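You operate a simulated robot arm through the tools that you are given. There is no shell and no other tool.

The job below is to be done with a simulated robot arm. You get a single attempt, and the scene is never put back.

JOB
The spinner shows UNEVEN: add the yellow glue tube and run it.
Fine: shut the hood, press the green button once and wait till the green lamp is out; leave the dial and the other tubes.
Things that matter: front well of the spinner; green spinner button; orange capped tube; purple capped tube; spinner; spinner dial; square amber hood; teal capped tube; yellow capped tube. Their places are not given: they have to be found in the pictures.

It is judged by the outcome, as a careful person would: the job done as asked, and still so three seconds after it is handed in. It fails if anything else is knocked over, pushed out of place, dropped, spilled or broken.

ROBOT AND FRAMES
A 7-joint arm with a two-finger parallel gripper, fixed in place. Base frame: the origin is at the foot of the arm, x ahead of it, y to its left, z up; the work surface is at about z = 760. Units: mm, degrees, N and s.
Its first joint turns from -166.0 to 166.0 degrees. Payload 4.4 kg.
The TCP is the grasp point between the finger pads, 23 mm short of the fingertips. In the tool frame z runs along the fingers and y along their closing line. Largest opening 94 mm; finger width 38, thickness 10; the body of the gripper, 54 by 96 mm, starts 39 mm behind the TCP.
Orientation is that of the tool frame in the base frame, as a unit quaternion [x, y, z, w]. With the fingers straight down and closing along the base's y, the tool's x points along the base's -x, its y along +y and its z along -z.

CONTROLS
- The arm moves only by the tool nudge_tool. Its argument "rows" is a list of rows, each a list of 2 entries, a list of its own where there are three numbers: the shift along the tool's x, y, z in cm, then the turn, a rotation vector about the tool's x, y, z in degrees. In form: [[[dx, dy, dz], [ax, ay, az]], ...]. A call has 1 to 20 rows; each row shifts and turns the commanded pose from where the row before left it, along the tool's axes as they then stand. "hand" is the opening, from 0 (shut) to 1 (fully open), set as the call begins (left out, the last holds). Each row takes 0.2 s and may step no farther than 50 mm and 8.6 degrees from the row before; otherwise, or with a gripper value out of range, the whole call is refused. A pose out of reach is approached as far as the arm can. The call stops where the force on the tool passes 40 N (or 10 N more than at its start, if that is more) or the arm is blocked; 0.2 s more then pass. The fingers move at their own pace (about 72 mm/s each) and stop on an object; they squeeze with about 28 N. The grip force told is the motor's: it shows also when the fingers shut on nothing. Time passes only in rows, and 0.2 s behind the last, so rows that do not move let the fingers close. It gives the time, the measured TCP pose, the force on the tool (base axes), the opening and the grip force at its end, in the units of the frame above (readings bear some noise), with the torque about the TCP (base axes, N m) and any sound that the robot's microphone picked up.
- Cameras (640 x 400 px; columns grow to the right, rows downward): "scene" is fixed at [61.9, -642.1, 1383]; the picture's right is [0.73, -0.68, 0.00], its down [-0.29, -0.31, -0.91] and it looks along [0.62, 0.66, -0.43] (base axes); focal length 336 px, centre (320, 200). "wrist" rides on the gripper at [86, 16, -74] in the tool frame; the picture's right is [-0.18, 0.98, 0.00], its down [-0.58, -0.11, -0.81] and it looks along [-0.79, -0.15, 0.59] (tool axes); focal length 243 px, centre (320, 200).
- grab_frame(camera): a new picture of that camera. The clock stands still meanwhile.
- pixel_to_xyz(camera, pixels): there is no depth. For up to 12 entries [column, row, z] of the newest picture of that camera ("zoom" is the newest enlarged one), the place [x, y] in the base frame at which the ray of that pixel passes the height z, good to about 2 mm, but the place of the scene camera against the robot may be out by one fixed shift of up to 18 mm in any direction. The clock stands still meanwhile.
- zoom(camera, box): a new picture of the part [left, top, right, bottom] of that camera's present view, enlarged. The clock stands still meanwhile.
- close_job(): hands the job in; it is judged then, once.

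Leave the gripper open and the arm clear of the work at the hand-in unless told otherwise.

The tools are called as name(argument=value, ...) on one line, values as JSON. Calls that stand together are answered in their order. nudge_tool: Moves the arm, as the interface text tells. Its arguments: {"type":"object","properties":{"rows":{"type":"array","items":{"type":"array"}},"hand":{"type":"number"}},"required":["rows"]} The other tools are called the same way: grab_frame (camera) takes a picture; pixel_to_xyz (camera, pixels) gives the place at which the rays of pixels pass given heights; zoom (camera, box) takes an enlarged picture of a part of a camera's view; close_job () hands the job in.

At the start:

```text
t: 0.0
tcp_pos: [702.1, 40.9, 1079.6]
ee_rot: [0.0, 1.0, -0.001, 0.0]
wrist_force: [-0.6, 0.5, -0.6]
torque: [0.03, 0.02, 0.04]
gripper_width: 94.1
grip_force: 0.0
```

scene: 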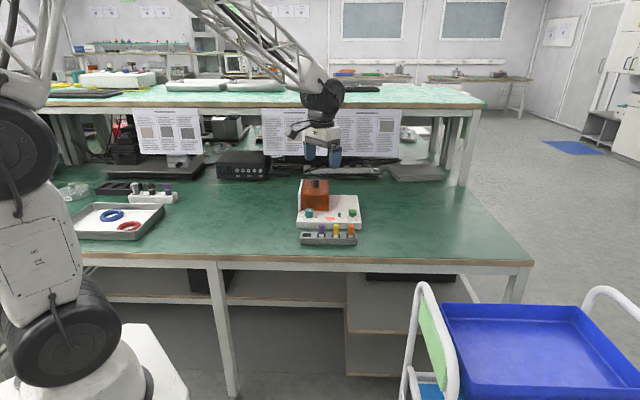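
wrist: 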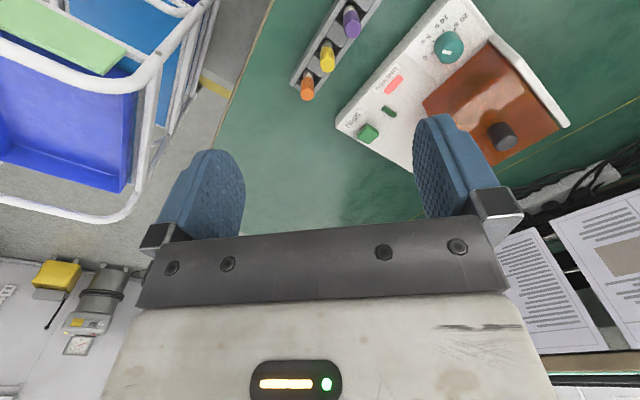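

I see the spinner with its amber hood near scene (325,205), and a rack with purple, yellow and orange tubes at (330,235). I'll zoom in on both views.

zoom(camera="scene", box=[280, 165, 380, 255])

zoom(camera="wrist", box=[280, 0, 600, 200])

zoom(camera="scene", box=[60, 165, 220, 265])

```text
4.44 times, centred on (330, 210) of scene
```

zoom: 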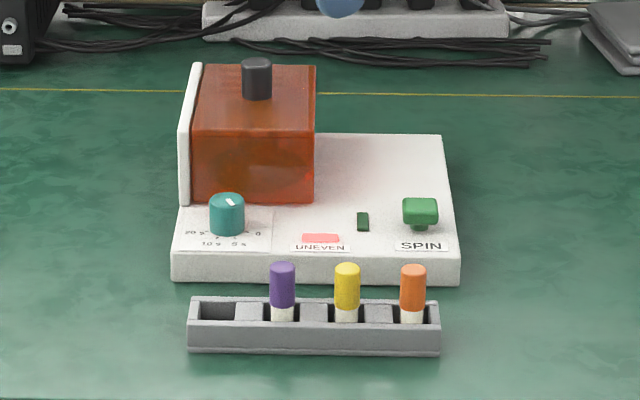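

```text
2.00 times, centred on (440, 100) of wrist
```

zoom: 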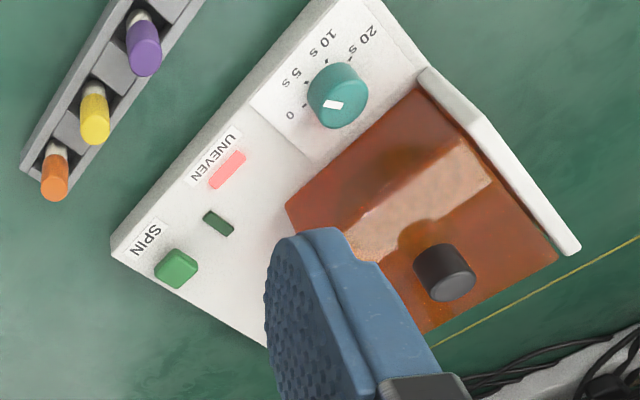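

```text
4.00 times, centred on (140, 215) of scene
```

zoom: 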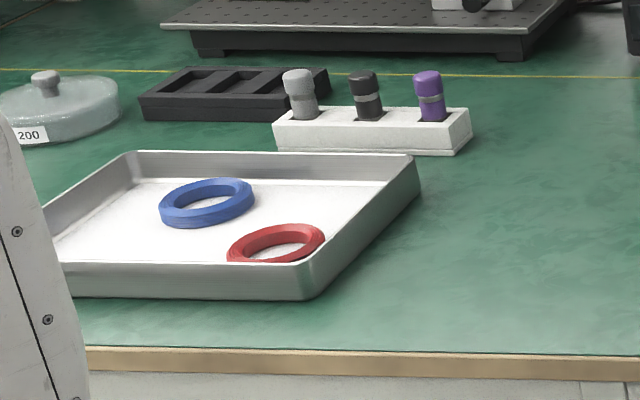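

The hood appears shut and the teal tube is probably under it. I'll work out positions from the wrist picture, guessing heights, starting with the spinner corners, knob, button and tubes.

grab_frame(camera="wrist")

pixel_to_xyz(camera="wrist", pixels=[[336, 123, 790], [470, 0, 790], [368, 133, 800], [390, 111, 790], [449, 47, 805], [500, 137, 880], [423, 104, 790], [564, 126, 850], [490, 42, 850], [307, 86, 810], [327, 56, 810], [352, 22, 810]])

pixel_to_xyz(camera="scene", pixels=[[299, 226, 790], [361, 227, 790], [357, 190, 790], [347, 212, 800], [315, 213, 805], [337, 179, 880], [300, 241, 760], [355, 242, 760], [323, 225, 810], [334, 225, 810], [344, 225, 810]])

```text
taken
```

wrist: 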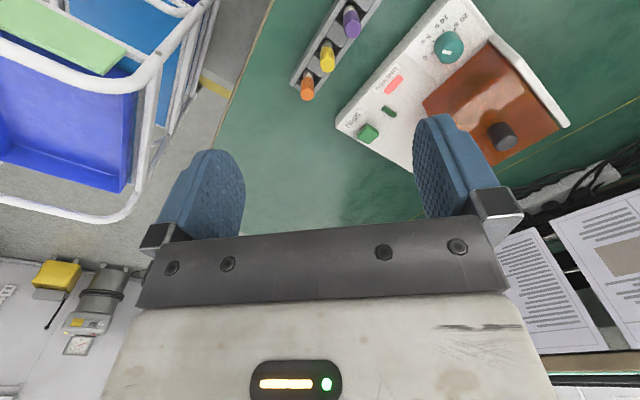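

```text
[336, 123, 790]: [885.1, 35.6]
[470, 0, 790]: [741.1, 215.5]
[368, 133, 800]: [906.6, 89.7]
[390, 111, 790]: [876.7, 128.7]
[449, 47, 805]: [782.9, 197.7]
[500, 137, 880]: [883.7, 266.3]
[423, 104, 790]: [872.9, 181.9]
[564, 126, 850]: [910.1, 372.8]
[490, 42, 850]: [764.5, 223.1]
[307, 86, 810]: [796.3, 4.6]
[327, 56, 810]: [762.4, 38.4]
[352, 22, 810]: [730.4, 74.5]
```

```text
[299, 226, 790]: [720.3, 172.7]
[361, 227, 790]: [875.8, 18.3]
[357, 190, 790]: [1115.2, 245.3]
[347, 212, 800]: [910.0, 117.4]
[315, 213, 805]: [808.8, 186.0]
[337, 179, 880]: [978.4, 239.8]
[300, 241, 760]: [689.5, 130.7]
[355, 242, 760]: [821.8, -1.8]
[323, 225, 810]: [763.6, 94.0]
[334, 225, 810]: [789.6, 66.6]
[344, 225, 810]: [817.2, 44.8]
```

The spinner is turned about 39° from the base axes. I'll turn the tool to line up with it (‑39° about tool z) while staying high, then look again.

nudge_tool(rows=[[[0, 0, 0], [0, 0, -7.8]], [[0, 0, 0], [0, 0, -7.8]], [[0, 0, 0], [0, 0, -7.8]], [[0, 0, 0], [0, 0, -7.8]], [[0, 0, 0], [0, 0, -7.8]], [[0, 0, 0], [0, 0, 0]]], hand=1)

grab_frame(camera="wrist")

```text
t: 1.4
tcp_pos: [702.1, 39.8, 1080.2]
ee_rot: [-0.335, 0.942, 0.0, 0.0]
wrist_force: [-0.5, -0.5, 0.1]
torque: [-0.04, -0.02, 0.03]
gripper_width: 93.9
grip_force: 0.1
```

```text
taken
```

wrist: 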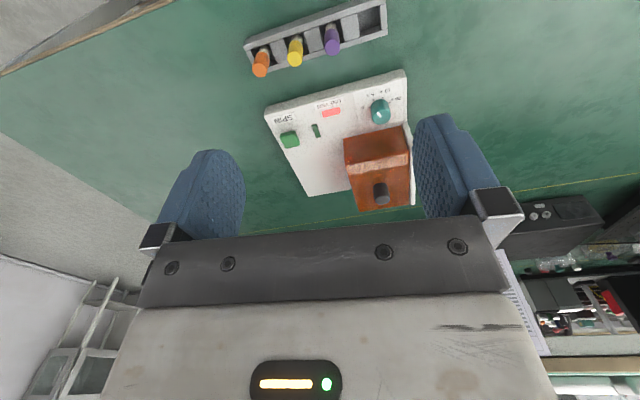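

Good aligned view: rack at the top, spinner below it with its green button at (289,139). I'll zoom in for detail and get rays here so I can compare them with the first view for heights.

pixel_to_xyz(camera="wrist", pixels=[[265, 117, 790], [405, 71, 790], [289, 139, 800], [308, 196, 790], [380, 111, 805], [381, 194, 880], [345, 140, 790], [261, 65, 810], [295, 54, 810], [332, 42, 810], [251, 73, 760], [387, 35, 760]])

zoom(camera="wrist", box=[230, 0, 430, 125])

zoom(camera="wrist", box=[250, 95, 450, 220])

```text
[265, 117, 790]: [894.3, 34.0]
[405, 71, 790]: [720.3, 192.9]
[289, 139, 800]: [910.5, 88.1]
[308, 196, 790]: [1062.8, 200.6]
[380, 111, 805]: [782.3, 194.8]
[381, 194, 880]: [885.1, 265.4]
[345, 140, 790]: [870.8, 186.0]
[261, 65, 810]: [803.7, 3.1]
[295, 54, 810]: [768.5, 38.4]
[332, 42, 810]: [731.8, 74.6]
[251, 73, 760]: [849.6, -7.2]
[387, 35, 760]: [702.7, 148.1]
```

```text
3.20 times, centred on (330, 62) of wrist
```

zoom: 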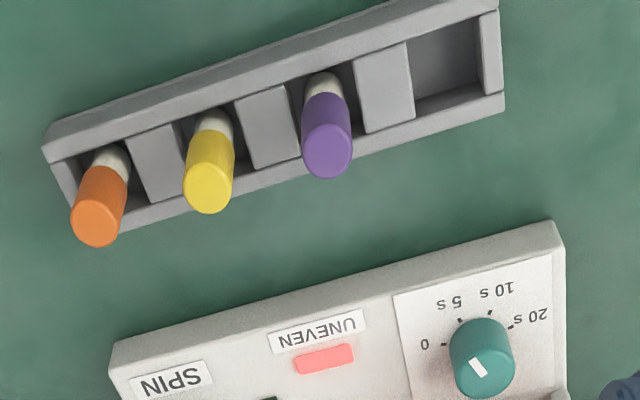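

```text
3.20 times, centred on (350, 158) of wrist
```

zoom: 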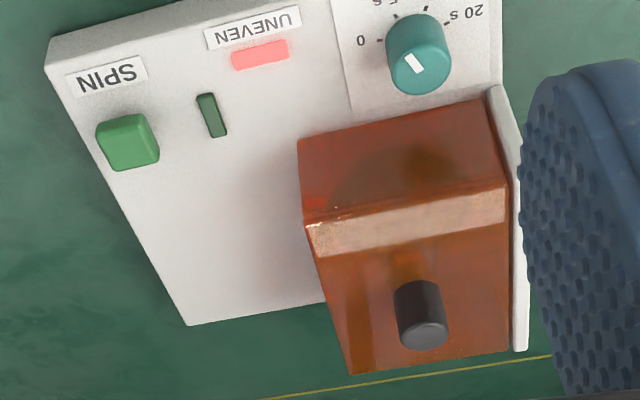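

The dial, lamp and hood are clear; the hood has a dark knob on top and a white upright plate on its left side. I'll lower about 12 cm and shift left for a closer look, and to get a second height baseline.

nudge_tool(rows=[[[0, 1.5, 3], [0, 0, 0]], [[0, 1.5, 3], [0, 0, 0]], [[0, 1.5, 3], [0, 0, 0]], [[0, 1.5, 3], [0, 0, 0]], [[0, 0, 0], [0, 0, 0]]])

grab_frame(camera="wrist")

zoom(camera="wrist", box=[200, 80, 440, 240])

```text
t: 2.6
tcp_pos: [664.3, 89.4, 960.2]
ee_rot: [-0.334, 0.943, -0.001, 0.0]
wrist_force: [-0.6, 0.5, -0.2]
torque: [-0.03, 0.0, 0.01]
gripper_width: 93.8
grip_force: 0.1
```

```text
taken
```

wrist: 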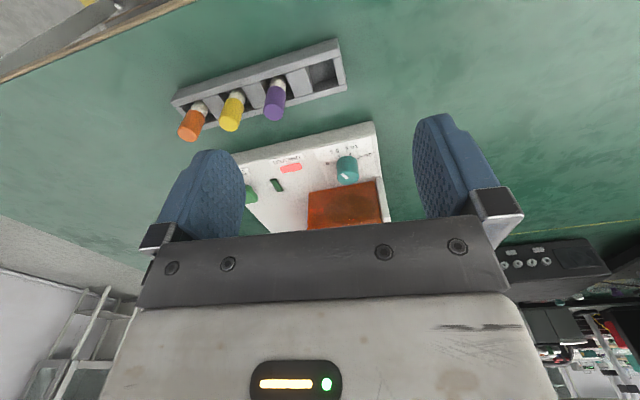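

```text
2.50 times, centred on (320, 160) of wrist
```

zoom: 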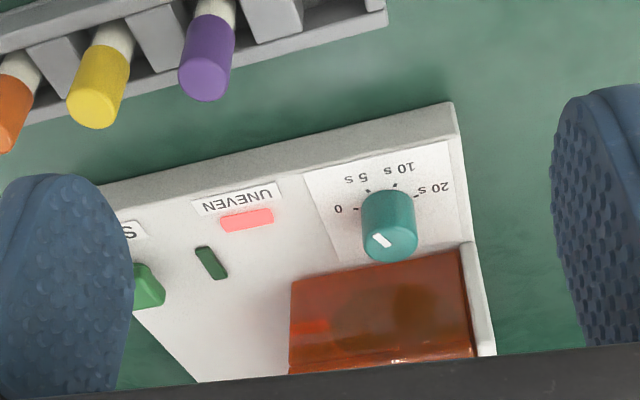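

Next I'll get rays from this lower view for the same features (tube cap tops, spinner corners, dial).

pixel_to_xyz(camera="wrist", pixels=[[375, 123, 790], [188, 135, 810], [229, 126, 810], [272, 117, 810], [345, 178, 805], [347, 87, 760], [337, 40, 760], [172, 97, 760], [310, 191, 790], [385, 180, 790], [196, 107, 790], [235, 96, 790]])

pixel_to_xyz(camera="wrist", pixels=[[375, 123, 810], [188, 135, 830], [229, 126, 830], [272, 117, 830], [345, 178, 825], [347, 87, 780], [337, 40, 780], [172, 97, 780], [310, 191, 810], [385, 180, 810], [196, 107, 810], [235, 96, 810]])

```text
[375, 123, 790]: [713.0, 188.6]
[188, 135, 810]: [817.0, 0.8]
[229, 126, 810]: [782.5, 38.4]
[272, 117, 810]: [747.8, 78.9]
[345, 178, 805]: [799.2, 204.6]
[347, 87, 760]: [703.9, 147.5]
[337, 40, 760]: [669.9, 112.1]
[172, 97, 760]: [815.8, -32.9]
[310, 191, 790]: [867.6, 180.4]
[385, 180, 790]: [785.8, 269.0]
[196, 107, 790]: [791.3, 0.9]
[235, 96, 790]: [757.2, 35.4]
```

```text
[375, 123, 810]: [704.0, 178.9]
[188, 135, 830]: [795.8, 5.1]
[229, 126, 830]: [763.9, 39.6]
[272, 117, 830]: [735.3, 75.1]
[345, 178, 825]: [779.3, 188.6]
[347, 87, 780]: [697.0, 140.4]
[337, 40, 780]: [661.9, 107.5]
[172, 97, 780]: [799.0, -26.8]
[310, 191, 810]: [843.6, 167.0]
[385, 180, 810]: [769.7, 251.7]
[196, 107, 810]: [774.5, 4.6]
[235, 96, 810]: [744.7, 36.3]
```

Both the rack and the spinner turn out to lie at 45° to the base axes, with the yellow cap top at about (768,39,823) and tube spacing 49 mm. I'll turn 6° more to match, then rise and move forward over the spinner to see the hood from above.

nudge_tool(rows=[[[0, 0, -3], [0, 0, -5.55]], [[-3, 0, -3], [0, 0, 0]], [[-4, 0, -3], [0, 0, 0]], [[-4, 0, -3], [0, 0, 0]], [[-4, 0, 0], [0, 0, 0]], [[-2, 0, 0], [0, 0, 0]], [[0, 0, 0], [0, 0, 0]]])

grab_frame(camera="wrist")

zoom(camera="wrist", box=[230, 50, 430, 175])

```text
t: 4.2
tcp_pos: [785.6, 206.5, 1081.7]
ee_rot: [-0.379, 0.925, 0.0, 0.0]
wrist_force: [-0.2, -0.5, 0.3]
torque: [0.0, 0.03, 0.01]
gripper_width: 94.0
grip_force: 0.0
```

```text
taken
```

wrist: 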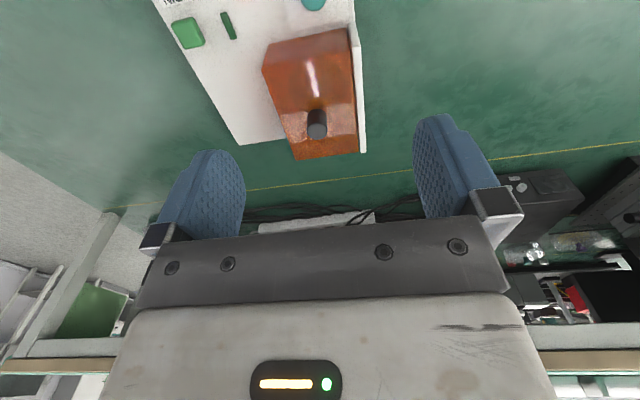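

```text
3.20 times, centred on (330, 112) of wrist
```

zoom: 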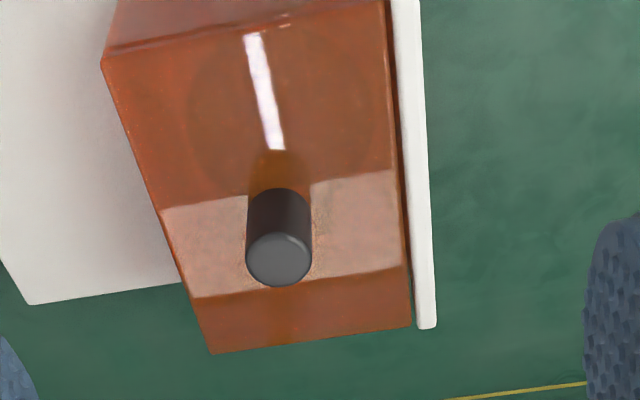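

From two views the knob top comes out at about (881,265,897), 26 mm wide, centred on a hood about 102 × 151 mm with its top near z 863. I'll half open the hand and go to just above the knob, then check in the picture.

nudge_tool(rows=[[[-3.6, -0.8, 0], [0, 0, -0.4]], [[-3.6, -0.8, 3], [0, 0, 0]], [[-3.7, -0.9, 3], [0, 0, 0]], [[0, 0, 4], [0, 0, 0]], [[0, 0, 4], [0, 0, 0]], [[0, 0, 0], [0, 0, 0]]], hand=0.55)

grab_frame(camera="wrist")

zoom(camera="scene", box=[280, 165, 380, 255])

```text
t: 5.6
tcp_pos: [879.6, 266.8, 938.4]
ee_rot: [-0.383, 0.924, 0.0, -0.001]
wrist_force: [-0.8, -0.2, -0.1]
torque: [0.0, 0.02, 0.01]
gripper_width: 51.8
grip_force: 0.0
```

```text
taken
```

wrist: 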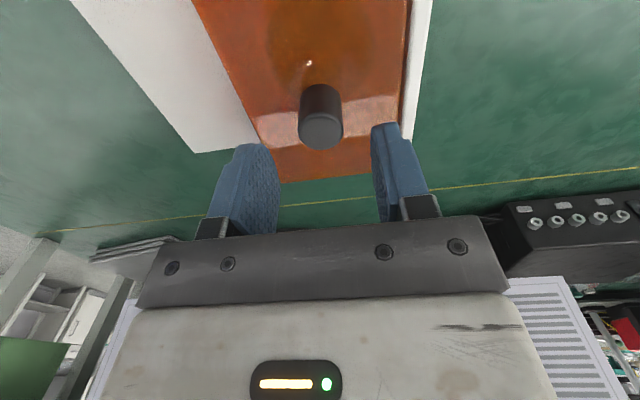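

```text
4.44 times, centred on (330, 210) of scene
```

zoom: 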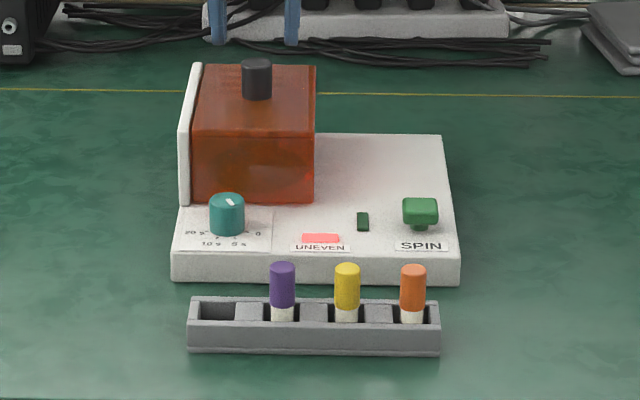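

The knob's top disc is at (321,133), right between the finger planes. Before descending I'll get its place at z = 897 and those of the hood top corners.

pixel_to_xyz(camera="wrist", pixels=[[321, 132, 897], [321, 132, 890], [321, 132, 905], [320, 90, 863], [260, 143, 863], [196, 152, 790], [408, 120, 863]])

zoom(camera="wrist", box=[220, 0, 460, 150])

```text
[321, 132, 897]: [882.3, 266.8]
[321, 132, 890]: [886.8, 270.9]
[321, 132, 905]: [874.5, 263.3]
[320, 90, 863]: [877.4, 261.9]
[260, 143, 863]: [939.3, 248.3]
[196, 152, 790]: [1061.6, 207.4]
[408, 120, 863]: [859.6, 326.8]
```

```text
2.67 times, centred on (340, 75) of wrist
```

zoom: 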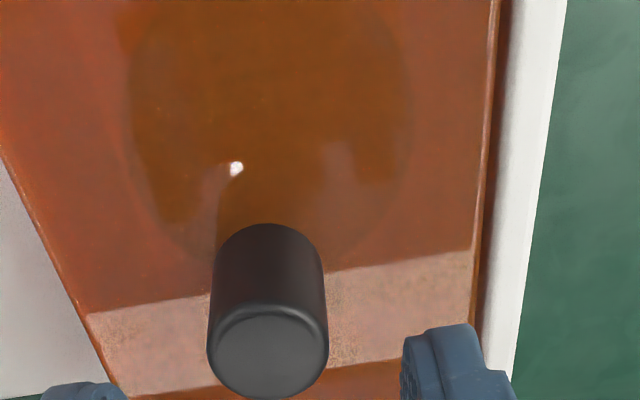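

The knob is at (882,267), within 3 mm of the TCP. I'll descend to z ≈ 890 and close on it.

nudge_tool(rows=[[[-0.2, 0, 2], [0, 0, 0]], [[0, 0, 1.6], [0, 0, 0]], [[0, 0, 1.2], [0, 0, 0]], [[0, 0, 0], [0, 0, 0]]])

nudge_tool(rows=[[[0, 0, 0], [0, 0, 0]], [[0, 0, 0], [0, 0, 0]], [[0, 0, 0], [0, 0, 0]], [[0, 0, 0], [0, 0, 0]]], hand=0)

```text
t: 6.6
tcp_pos: [880.6, 268.2, 891.5]
ee_rot: [-0.383, 0.924, 0.0, 0.0]
wrist_force: [0.6, 0.2, -0.1]
torque: [0.03, 0.02, 0.0]
gripper_width: 51.6
grip_force: 0.1
```

```text
t: 7.6
tcp_pos: [880.6, 267.3, 890.8]
ee_rot: [-0.381, 0.924, 0.0, 0.0]
wrist_force: [13.4, -7.5, -4.9]
torque: [0.57, 0.06, -0.1]
gripper_width: 27.6
grip_force: 45.1
```

The knob is gripped (27.6 mm), with about 15 N of side load along +w from being slightly off centre. I'll raise it 5 mm gently and see how the hood responds.

nudge_tool(rows=[[[0, 0, -0.2], [0, 0, 0]], [[0, 0, -0.3], [0, 0, 0]], [[0, 0, 0], [0, 0, 0]]])

zoom(camera="scene", box=[280, 165, 380, 255])

```text
t: 8.4
tcp_pos: [881.6, 267.1, 895.8]
ee_rot: [-0.382, 0.924, 0.0, -0.002]
wrist_force: [3.2, -22.9, -25.0]
torque: [-0.64, -0.23, -0.11]
gripper_width: 27.7
grip_force: 44.8
```

```text
4.44 times, centred on (330, 210) of scene
```

zoom: 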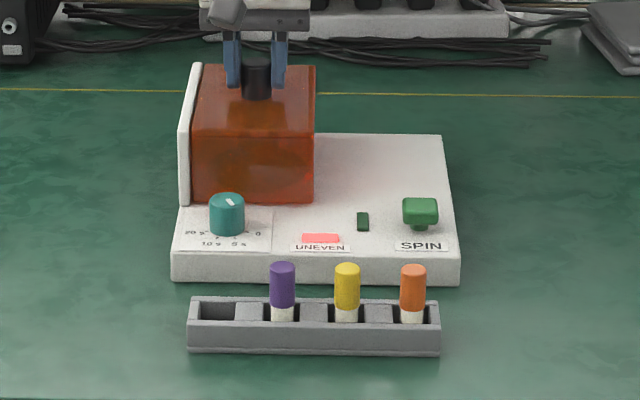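

The tool is pulled down with 25 N and no motion shows in the scene picture. I'll look closely through the wrist camera at whether the hood has shifted or tilted.

grab_frame(camera="wrist")

zoom(camera="scene", box=[312, 170, 362, 215])

nudge_tool(rows=[[[0, 0, 0], [0, 0, 0]], [[0, 0, 0], [0, 0, 0]]])

```text
taken
```

wrist: 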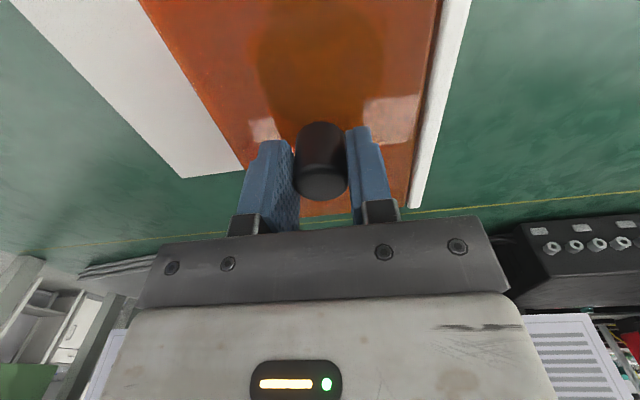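

```text
8.89 times, centred on (337, 192) of scene
```

zoom: 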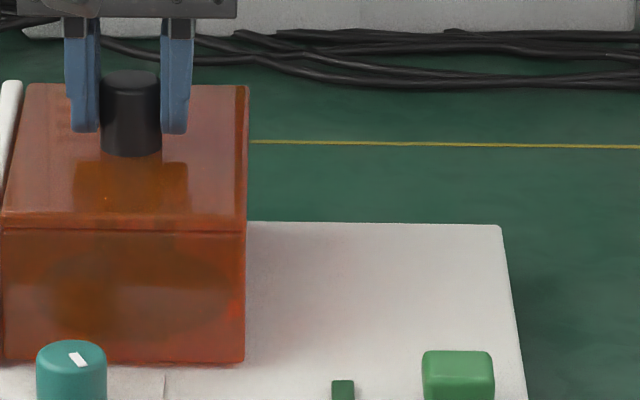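

```text
t: 9.0
tcp_pos: [881.9, 266.7, 895.3]
ee_rot: [-0.382, 0.924, 0.0, 0.001]
wrist_force: [0.1, -25.8, -22.9]
torque: [0.03, 0.46, -0.07]
gripper_width: 27.5
grip_force: 44.9
```

The hood hasn't visibly moved, so straight lifting seems blocked and the pads slid up the knob. I'll undo it: go back down 5 mm, release, re-centre slightly toward +w and grip again to get a clean force reading.

nudge_tool(rows=[[[0, 0, 0.3], [0, 0, 0]], [[0, 0, 0], [0, 0, 0]]])

nudge_tool(rows=[[[0, 0, 0], [0, 0, 0]], [[0, 0, 0], [0, 0, 0]], [[0, 0, 0.2], [0, 0, 0]], [[0, 0, 0], [0, 0, 0]]], hand=0.5)

zoom(camera="wrist", box=[200, 60, 440, 210])

zoom(camera="scene", box=[295, 170, 345, 215])

```text
t: 9.6
tcp_pos: [882.9, 269.2, 895.9]
ee_rot: [-0.383, 0.924, 0.0, 0.003]
wrist_force: [-11.6, -21.0, 16.3]
torque: [0.1, 0.48, -0.03]
gripper_width: 27.4
grip_force: 45.4
```

```text
t: 10.6
tcp_pos: [882.9, 268.1, 892.3]
ee_rot: [-0.383, 0.924, -0.001, 0.0]
wrist_force: [-0.6, 0.3, -1.1]
torque: [0.01, 0.01, 0.01]
gripper_width: 46.9
grip_force: 0.0
```

```text
2.67 times, centred on (320, 135) of wrist
```

zoom: 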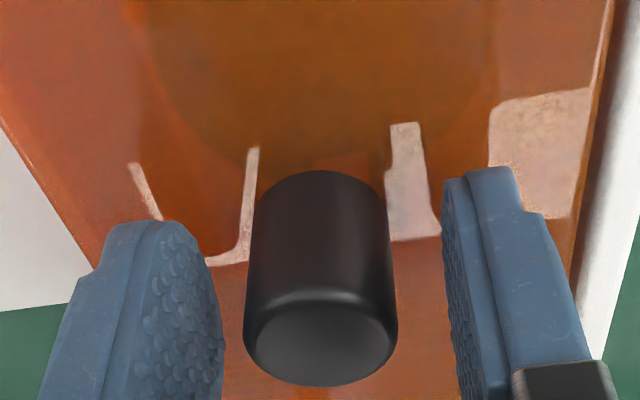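

```text
8.89 times, centred on (320, 192) of scene
```

zoom: 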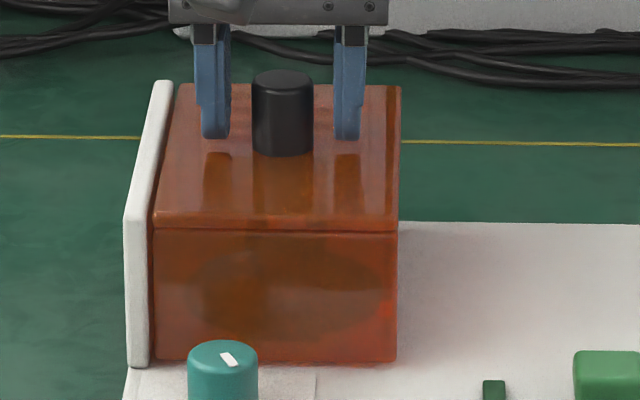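

The hood rests beside a full-height white plate on its left, with free deck to the right, so it probably slides right (+w). I'll shift 1.5 mm to centre on the knob, grip, and then test with small sideways steps.

nudge_tool(rows=[[[0, -0.2, 0], [0, 0, 0]], [[0, 0, 0], [0, 0, 0]]])

nudge_tool(rows=[[[0, 0, 0], [0, 0, 0]], [[0, 0, 0], [0, 0, 0]], [[0, 0, 0], [0, 0, 0]]], hand=0)

```text
t: 11.2
tcp_pos: [884.0, 265.8, 892.4]
ee_rot: [-0.383, 0.924, -0.001, 0.0]
wrist_force: [0.1, -0.5, 0.9]
torque: [0.0, -0.04, 0.01]
gripper_width: 47.1
grip_force: 0.0
```

```text
t: 12.0
tcp_pos: [883.8, 265.2, 893.1]
ee_rot: [-0.383, 0.924, 0.0, 0.0]
wrist_force: [-0.5, 2.3, -0.5]
torque: [0.4, 0.42, -0.02]
gripper_width: 27.7
grip_force: 44.8
```

The grip is well centred now, with almost no side force. I'll test a small +w shift of 6 mm in 2 mm steps.

nudge_tool(rows=[[[0, -0.2, 0], [0, 0, 0]], [[0, -0.2, 0], [0, 0, 0]], [[0, -0.2, 0], [0, 0, 0]]])

zoom(camera="scene", box=[295, 170, 345, 215])

```text
t: 12.8
tcp_pos: [887.9, 262.8, 892.9]
ee_rot: [-0.383, 0.924, -0.001, -0.001]
wrist_force: [8.0, 9.4, -15.4]
torque: [1.06, -0.3, -0.08]
gripper_width: 27.3
grip_force: 45.0
```

```text
8.89 times, centred on (320, 192) of scene
```

zoom: 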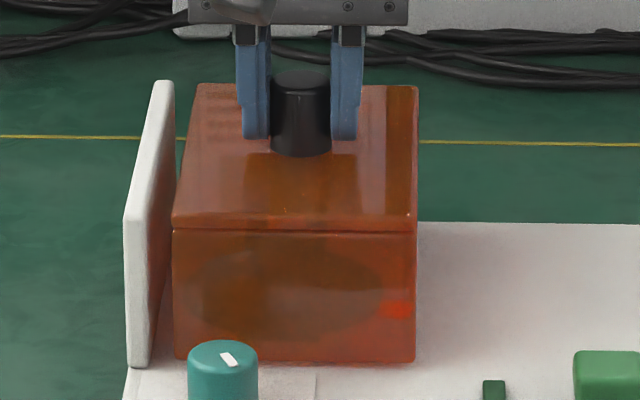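

It slides right freely; the gap to the plate opened. I'll continue +w by 5 cm in 1 cm steps and check the forces.

nudge_tool(rows=[[[0, -1, 0], [0, 0, 0]], [[0, -1, 0], [0, 0, 0]], [[0, -1, 0], [0, 0, 0]], [[0, -1, 0], [0, 0, 0]], [[0, -1, 0], [0, 0, 0]]])

zoom(camera="scene", box=[280, 165, 380, 255])

```text
t: 14.0
tcp_pos: [923.6, 225.8, 892.9]
ee_rot: [-0.383, 0.924, 0.001, 0.002]
wrist_force: [6.6, 9.0, -0.5]
torque: [0.46, 0.32, -0.09]
gripper_width: 27.5
grip_force: 45.2
```

```text
4.44 times, centred on (330, 210) of scene
```

zoom: 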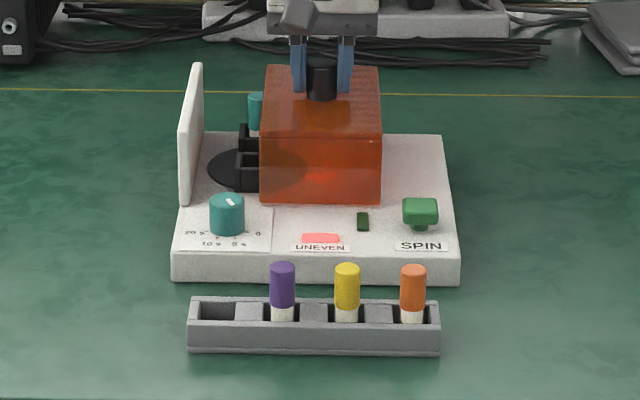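

The rotor shows now, with the teal tube in its rear well and a box-shaped front well. I'll slide 4 cm further, keeping an eye on the reach limit (about 980 mm).

nudge_tool(rows=[[[0, -1, 0], [0, 0, 0]], [[0, -1, 0], [0, 0, 0]], [[0, -1, 0], [0, 0, 0]], [[0, -1, 0], [0, 0, 0]], [[0, 0, 0], [0, 0, 0]]])

zoom(camera="scene", box=[280, 165, 380, 255])

```text
t: 15.2
tcp_pos: [952.2, 198.1, 892.8]
ee_rot: [-0.383, 0.924, 0.0, 0.0]
wrist_force: [13.1, 13.2, -17.8]
torque: [-0.27, -0.48, 0.08]
gripper_width: 27.5
grip_force: 44.6
```

```text
4.44 times, centred on (330, 210) of scene
```

zoom: 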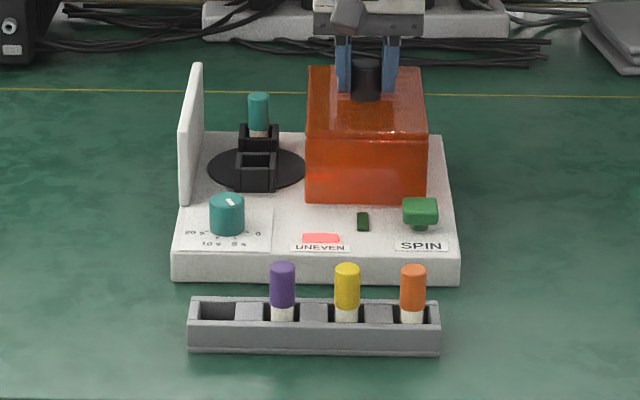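

The hood is now clear of the front well and the rotor is fully visible. I'll release the knob and rise straight up.

nudge_tool(rows=[[[0, 0, 0], [0, 0, 0]], [[0, 0, 0], [0, 0, 0]], [[0, 0, -1], [0, 0, 0]], [[0, 0, -3], [0, 0, 0]], [[0, 0, -4], [0, 0, 0]], [[0, 0, -4], [0, 0, 0]], [[4, 0, -4], [0, 0, 0]], [[4, 2, -2], [0, 0, 0]], [[4, 2, 0], [0, 0, 0]], [[4, 2, 0], [0, 0, 0]], [[0, 0, 0], [0, 0, 0]]], hand=0.5)

grab_frame(camera="wrist")

zoom(camera="wrist", box=[220, 0, 460, 150])

zoom(camera="scene", box=[280, 165, 380, 255])

```text
refused: row 7 steps farther than a row can; nothing moved
```

```text
taken
```

wrist: 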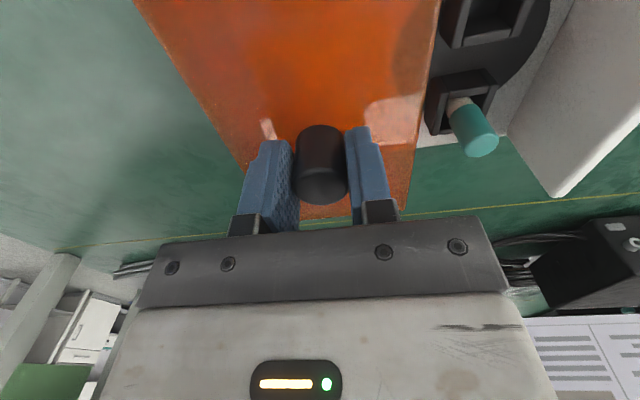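

```text
2.67 times, centred on (340, 75) of wrist
```

zoom: 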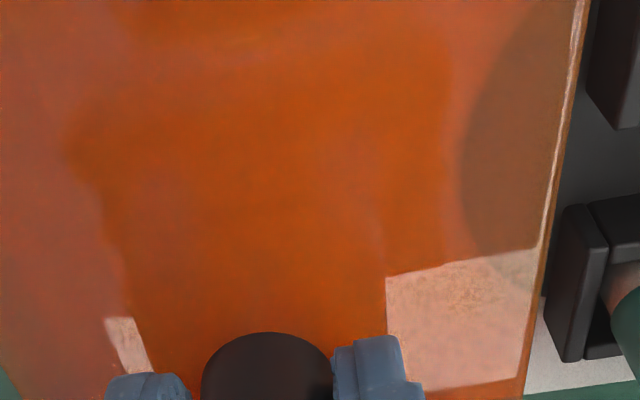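

```text
4.44 times, centred on (330, 210) of scene
```

zoom: 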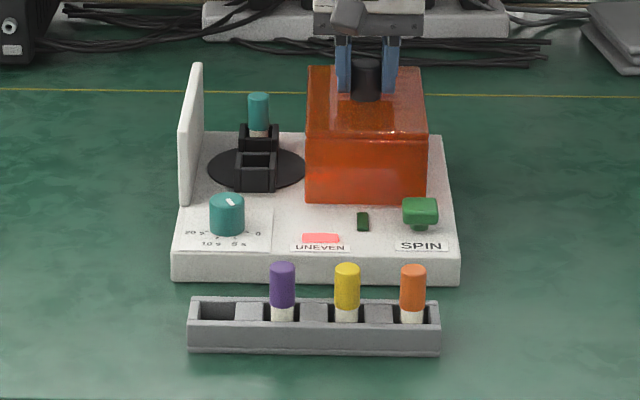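

The call was refused because one diagonal step was too long, and nothing moved. I'll repeat with smaller steps: release, rise, and back off for a view of the wells.

nudge_tool(rows=[[[0, 0, 0], [0, 0, 0]], [[0, 0, 0], [0, 0, 0]], [[0, 0, -1], [0, 0, 0]], [[0, 0, -3], [0, 0, 0]], [[0, 0, -4], [0, 0, 0]], [[0, 0, -4], [0, 0, 0]], [[2, 0, -3], [0, 0, 0]], [[3, 2, -2], [0, 0, 0]], [[3, 3, 0], [0, 0, 0]], [[3, 3, 0], [0, 0, 0]], [[3, 2, 0], [0, 0, 0]], [[0, 0, 0], [0, 0, 0]]], hand=0.5)

grab_frame(camera="wrist")

zoom(camera="scene", box=[280, 165, 380, 255])

zoom(camera="wrist", box=[220, 0, 460, 150])

```text
t: 17.8
tcp_pos: [780.3, 169.1, 1065.0]
ee_rot: [-0.382, 0.924, 0.0, 0.0]
wrist_force: [0.1, -0.6, 0.1]
torque: [0.01, -0.02, 0.01]
gripper_width: 46.9
grip_force: 0.0
```

```text
taken
```

wrist: 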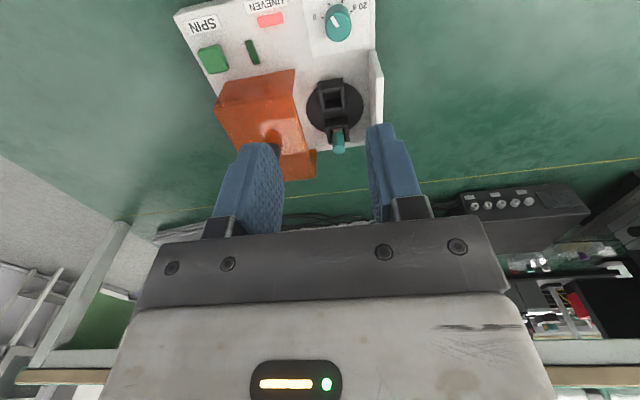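

```text
4.44 times, centred on (330, 210) of scene
```

zoom: 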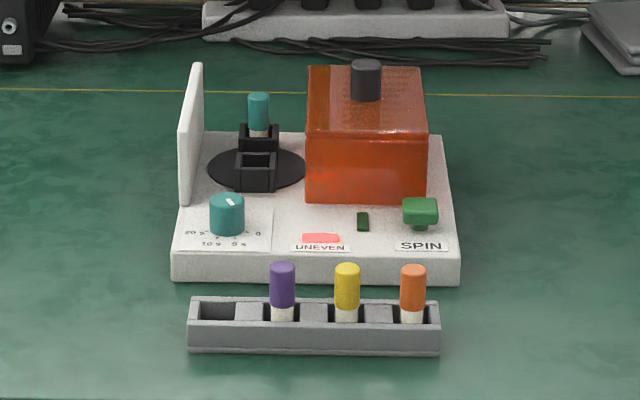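

```text
2.67 times, centred on (340, 75) of wrist
```

zoom: 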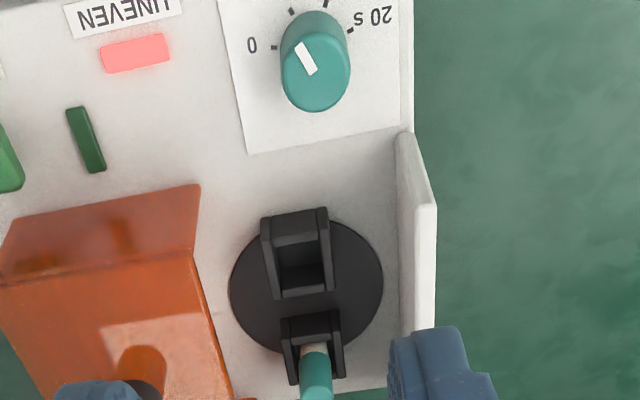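

The front well is the black box near (330,97). I'll zoom in more on the wells, then on the tubes.

zoom(camera="wrist", box=[300, 65, 380, 155])

zoom(camera="scene", box=[300, 180, 345, 215])

```text
4.44 times, centred on (340, 110) of wrist
```

zoom: 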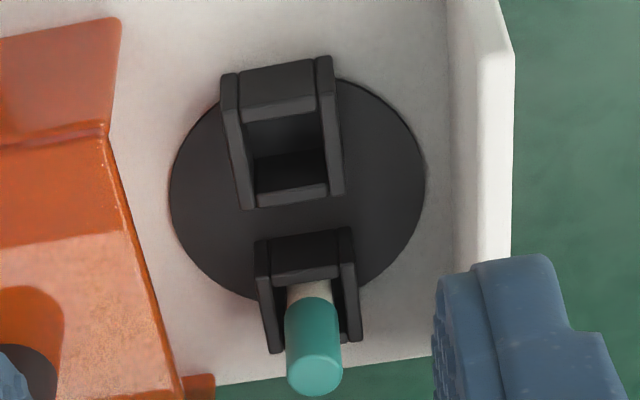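

```text
11.43 times, centred on (322, 198) of scene
```

zoom: 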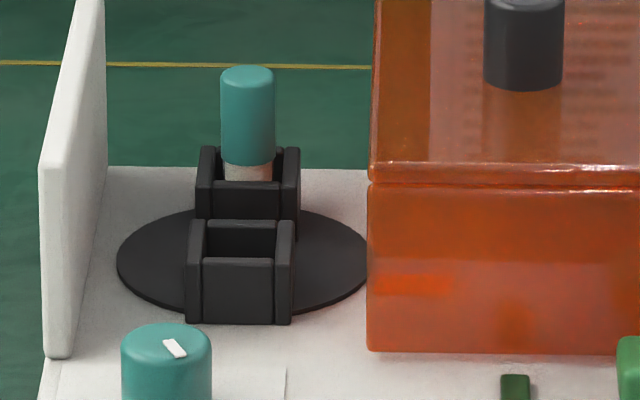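

The front well's opening is about 24 × 25 mm, centred near a=434.5, b≈779 in the spinner's own axes. I'll go over the yellow tube at (768,39) with the hand opened to 40 mm, stop at z ≈ 880 and check.

nudge_tool(rows=[[[3, -2.8, 0], [0, 0, 0]], [[3.5, -2.8, 0], [0, 0, 0]], [[3.5, -2.8, 0], [0, 0, 0]], [[0, 0, 4.5], [0, 0, 0]], [[0, 0, 4.5], [0, 0, 0]], [[0, 0, 4.5], [0, 0, 0]], [[0, 0, 4], [0, 0, 0]], [[0, 0, 0], [0, 0, 0]]], hand=0.43)

grab_frame(camera="wrist")

zoom(camera="wrist", box=[240, 80, 400, 180])

zoom(camera="scene", box=[290, 200, 370, 255])

```text
t: 19.6
tcp_pos: [770.6, 41.0, 887.7]
ee_rot: [-0.382, 0.924, -0.001, 0.001]
wrist_force: [-0.3, 0.0, 0.0]
torque: [0.01, -0.01, -0.01]
gripper_width: 40.5
grip_force: 0.0
```

```text
taken
```

wrist: 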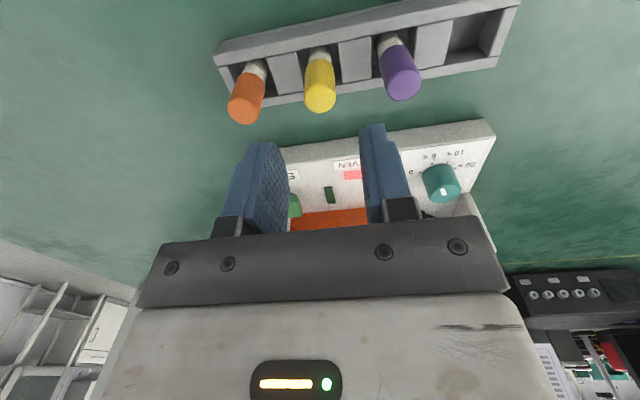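

```text
4.00 times, centred on (320, 130) of wrist
```

zoom: 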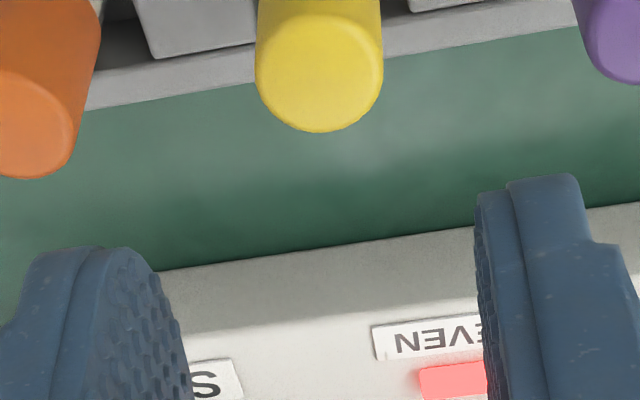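

```text
7.27 times, centred on (330, 228) of scene
```

zoom: 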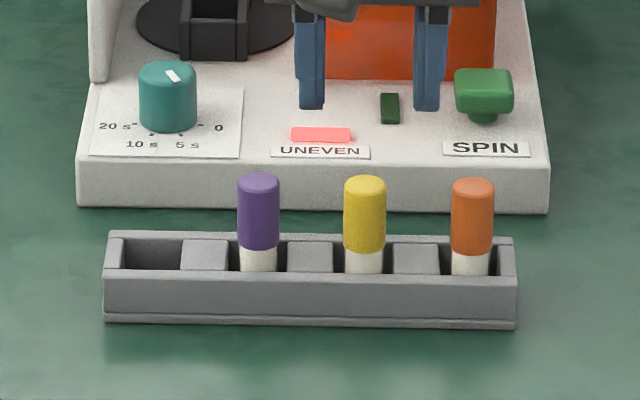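

The yellow cap's top disc is at about (320,99) in the wrist picture. I'll ask for its place at a few heights.

pixel_to_xyz(camera="wrist", pixels=[[320, 98.5, 823], [320, 98.5, 818], [320, 98.5, 828], [246, 112, 823], [402, 88, 823]])

```text
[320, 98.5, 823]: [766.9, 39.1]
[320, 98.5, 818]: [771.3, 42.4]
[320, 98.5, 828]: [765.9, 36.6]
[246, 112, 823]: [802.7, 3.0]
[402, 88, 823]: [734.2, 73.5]
```

The cap centre is at a≈515.5, b≈570, so the TCP needs only about 3.5 mm toward the base. I'll descend to z ≈ 817, watching the force.

nudge_tool(rows=[[[0.35, 0, 2], [0, 0, 0]], [[0, 0, 2], [0, 0, 0]], [[0, 0, 1.5], [0, 0, 0]], [[0, 0, 1.0], [0, 0, 0]], [[0, 0, 0.5], [0, 0, 0]], [[0, 0, 0], [0, 0, 0]]])

zoom(camera="wrist", box=[220, 80, 420, 220])

zoom(camera="scene", box=[290, 200, 370, 255])

```text
t: 21.0
tcp_pos: [768.1, 35.5, 817.5]
ee_rot: [-0.383, 0.924, 0.0, 0.001]
wrist_force: [-1.0, 0.5, 0.1]
torque: [0.0, 0.04, 0.0]
gripper_width: 40.4
grip_force: 0.0
```

```text
2.86 times, centred on (320, 150) of wrist
```

zoom: 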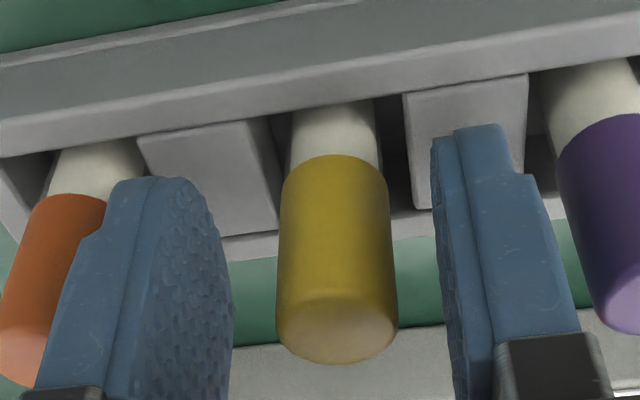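

```text
7.27 times, centred on (330, 228) of scene
```

zoom: 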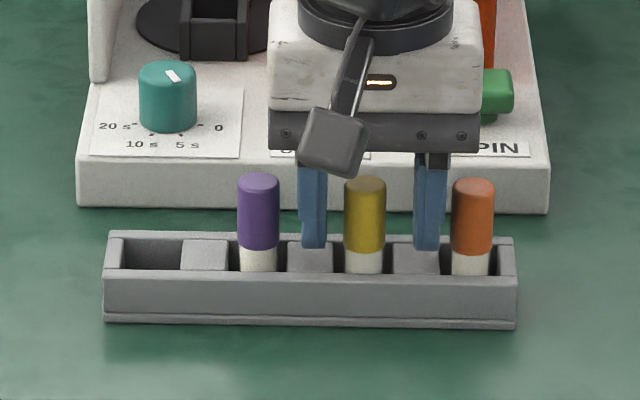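

The fingers straddle the yellow cap, clear of its neighbours, with the cap about 2 mm toward –w of centre. I'll shift 2 mm and close gently.

nudge_tool(rows=[[[0, 0.2, 0], [0, 0, 0]], [[0, 0, 0], [0, 0, 0]]])

nudge_tool(rows=[[[0, 0, 0], [0, 0, 0]], [[0, 0, 0], [0, 0, 0]], [[0, 0, 0], [0, 0, 0]]], hand=0)

zoom(camera="wrist", box=[220, 80, 420, 220])

```text
t: 21.6
tcp_pos: [766.4, 37.7, 818.2]
ee_rot: [-0.382, 0.924, 0.0, 0.0]
wrist_force: [0.5, 0.0, 0.1]
torque: [-0.01, -0.01, 0.01]
gripper_width: 40.5
grip_force: 0.1
```

```text
t: 22.4
tcp_pos: [765.2, 37.6, 817.2]
ee_rot: [-0.383, 0.924, 0.0, 0.0]
wrist_force: [0.1, 0.9, 0.6]
torque: [-0.02, 0.01, 0.0]
gripper_width: 18.8
grip_force: 27.9
```

```text
2.86 times, centred on (320, 150) of wrist
```

zoom: 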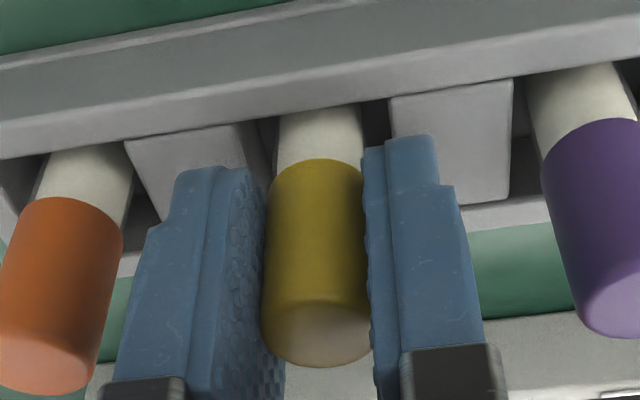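

The yellow cap is held at 18.8 mm with no side load. I'll lift it straight up 12 cm and check.

nudge_tool(rows=[[[0, 0, -0.5], [0, 0, 0]], [[0, 0, -1.5], [0, 0, 0]], [[0, 0, -2.5], [0, 0, 0]], [[0, 0, -2.5], [0, 0, 0]], [[0, 0, -3], [0, 0, 0]], [[0, 0, -2], [0, 0, 0]], [[0, 0, 0], [0, 0, 0]]])

grab_frame(camera="wrist")

zoom(camera="scene", box=[280, 165, 380, 255])

```text
t: 24.0
tcp_pos: [766.0, 35.4, 939.1]
ee_rot: [-0.383, 0.924, 0.0, 0.0]
wrist_force: [-0.2, -0.4, 0.9]
torque: [0.01, -0.01, 0.0]
gripper_width: 18.7
grip_force: 28.3
```

```text
taken
```

wrist: 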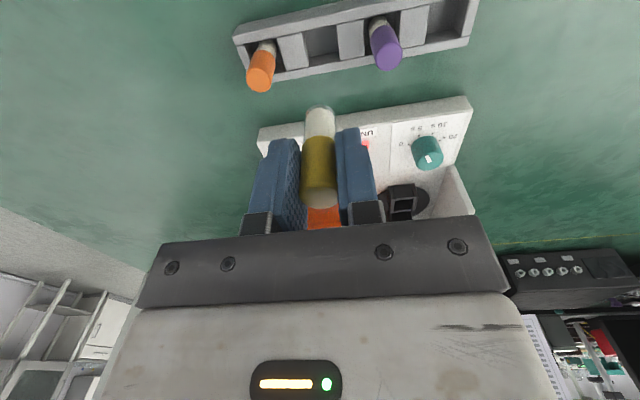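

```text
4.44 times, centred on (330, 210) of scene
```

zoom: 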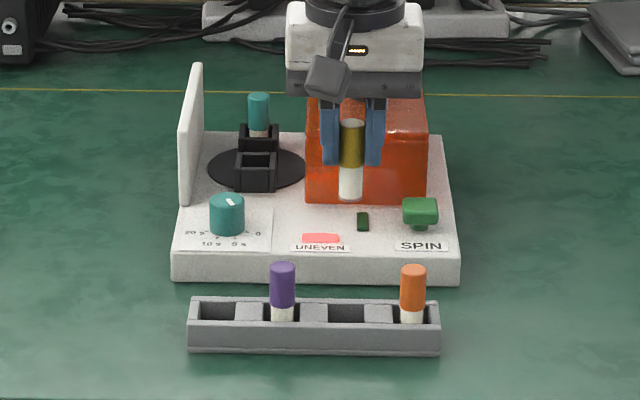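

The yellow tube is held upright and clear, with its bottom about 48 mm below the TCP. I'll move left first and then forward over the front well at this height, and look down at it.

nudge_tool(rows=[[[0, 2.5, 0], [0, 0, 0]], [[0, 3, 0], [0, 0, 0]], [[-2, 2.7, 0], [0, 0, 0]], [[-4, 0, 0], [0, 0, 0]], [[-4, 0, 0], [0, 0, 0]], [[-4, 0, 0], [0, 0, 0]], [[-4, 0, 0], [0, 0, 0]], [[-3.2, 0, 0], [0, 0, 0]], [[0, 0, 0], [0, 0, 0]]])

grab_frame(camera="wrist")

zoom(camera="wrist", box=[240, 20, 420, 180])

zoom(camera="scene", box=[290, 165, 350, 215])

```text
t: 26.0
tcp_pos: [858.9, 246.6, 938.5]
ee_rot: [-0.383, 0.924, 0.0, 0.0]
wrist_force: [0.3, 0.6, 0.3]
torque: [0.03, 0.01, -0.04]
gripper_width: 19.0
grip_force: 27.6
```

```text
taken
```

wrist: 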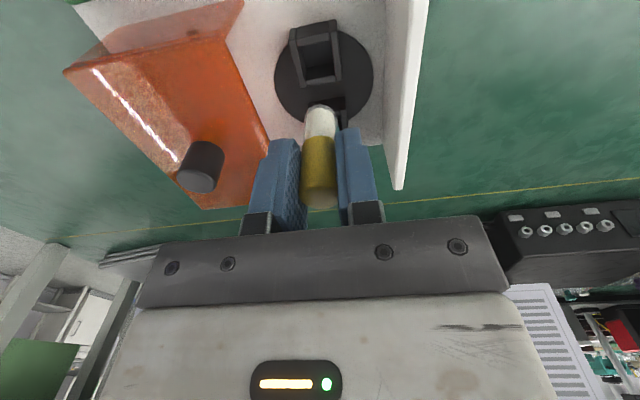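

```text
2.50 times, centred on (330, 100) of wrist
```

zoom: 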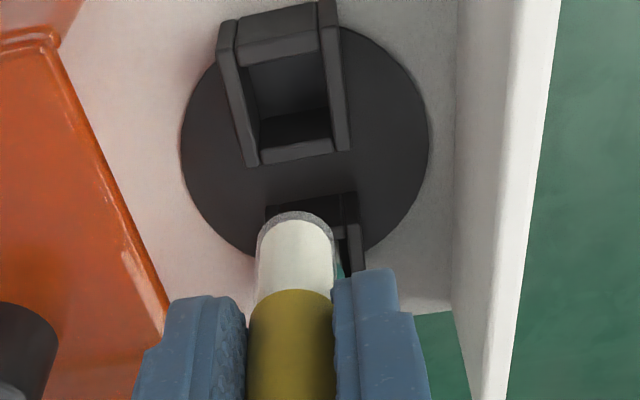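

```text
8.00 times, centred on (320, 190) of scene
```

zoom: 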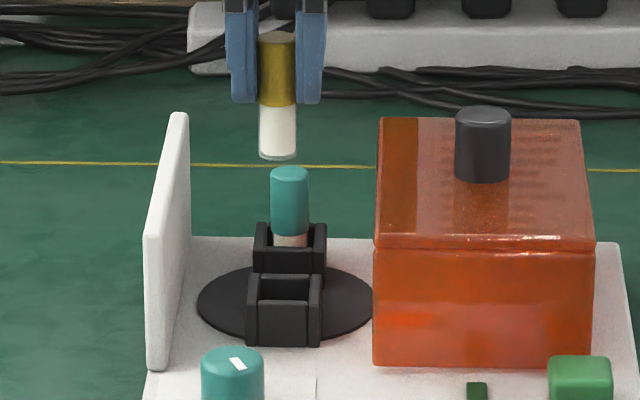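

The well opening is visible just beyond the tube's bottom; from two views its centre is near a=435, b=781. I'll cross-check with the scene camera, using the held tube as the reference.

pixel_to_xyz(camera="scene", pixels=[[314.75, 184.2, 890.5], [315.6, 201.25, 815], [316.3, 211.7, 853], [316.25, 187.4, 853]])

pixel_to_xyz(camera="wrist", pixels=[[315.2, 40.8, 815], [320.4, 78.8, 815], [302, 45, 815], [333, 74, 815]])

zoom(camera="scene", box=[304, 165, 334, 215])

zoom(camera="wrist", box=[280, 10, 370, 80])

```text
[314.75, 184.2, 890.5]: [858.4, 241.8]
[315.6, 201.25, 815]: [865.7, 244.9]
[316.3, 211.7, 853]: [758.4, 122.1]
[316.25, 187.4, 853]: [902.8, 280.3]
```

```text
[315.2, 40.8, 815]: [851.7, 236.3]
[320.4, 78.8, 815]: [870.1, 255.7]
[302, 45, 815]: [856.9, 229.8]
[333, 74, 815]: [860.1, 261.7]
```

```text
8.00 times, centred on (319, 190) of scene
```

zoom: 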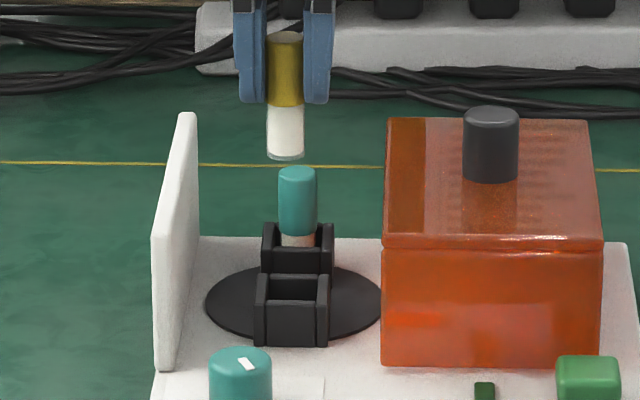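

```text
5.71 times, centred on (325, 45) of wrist
```

zoom: 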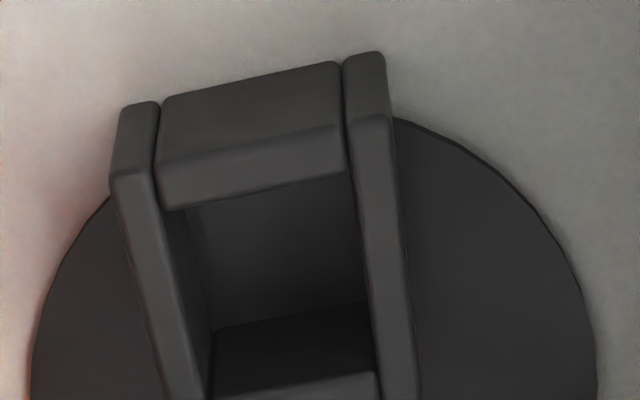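

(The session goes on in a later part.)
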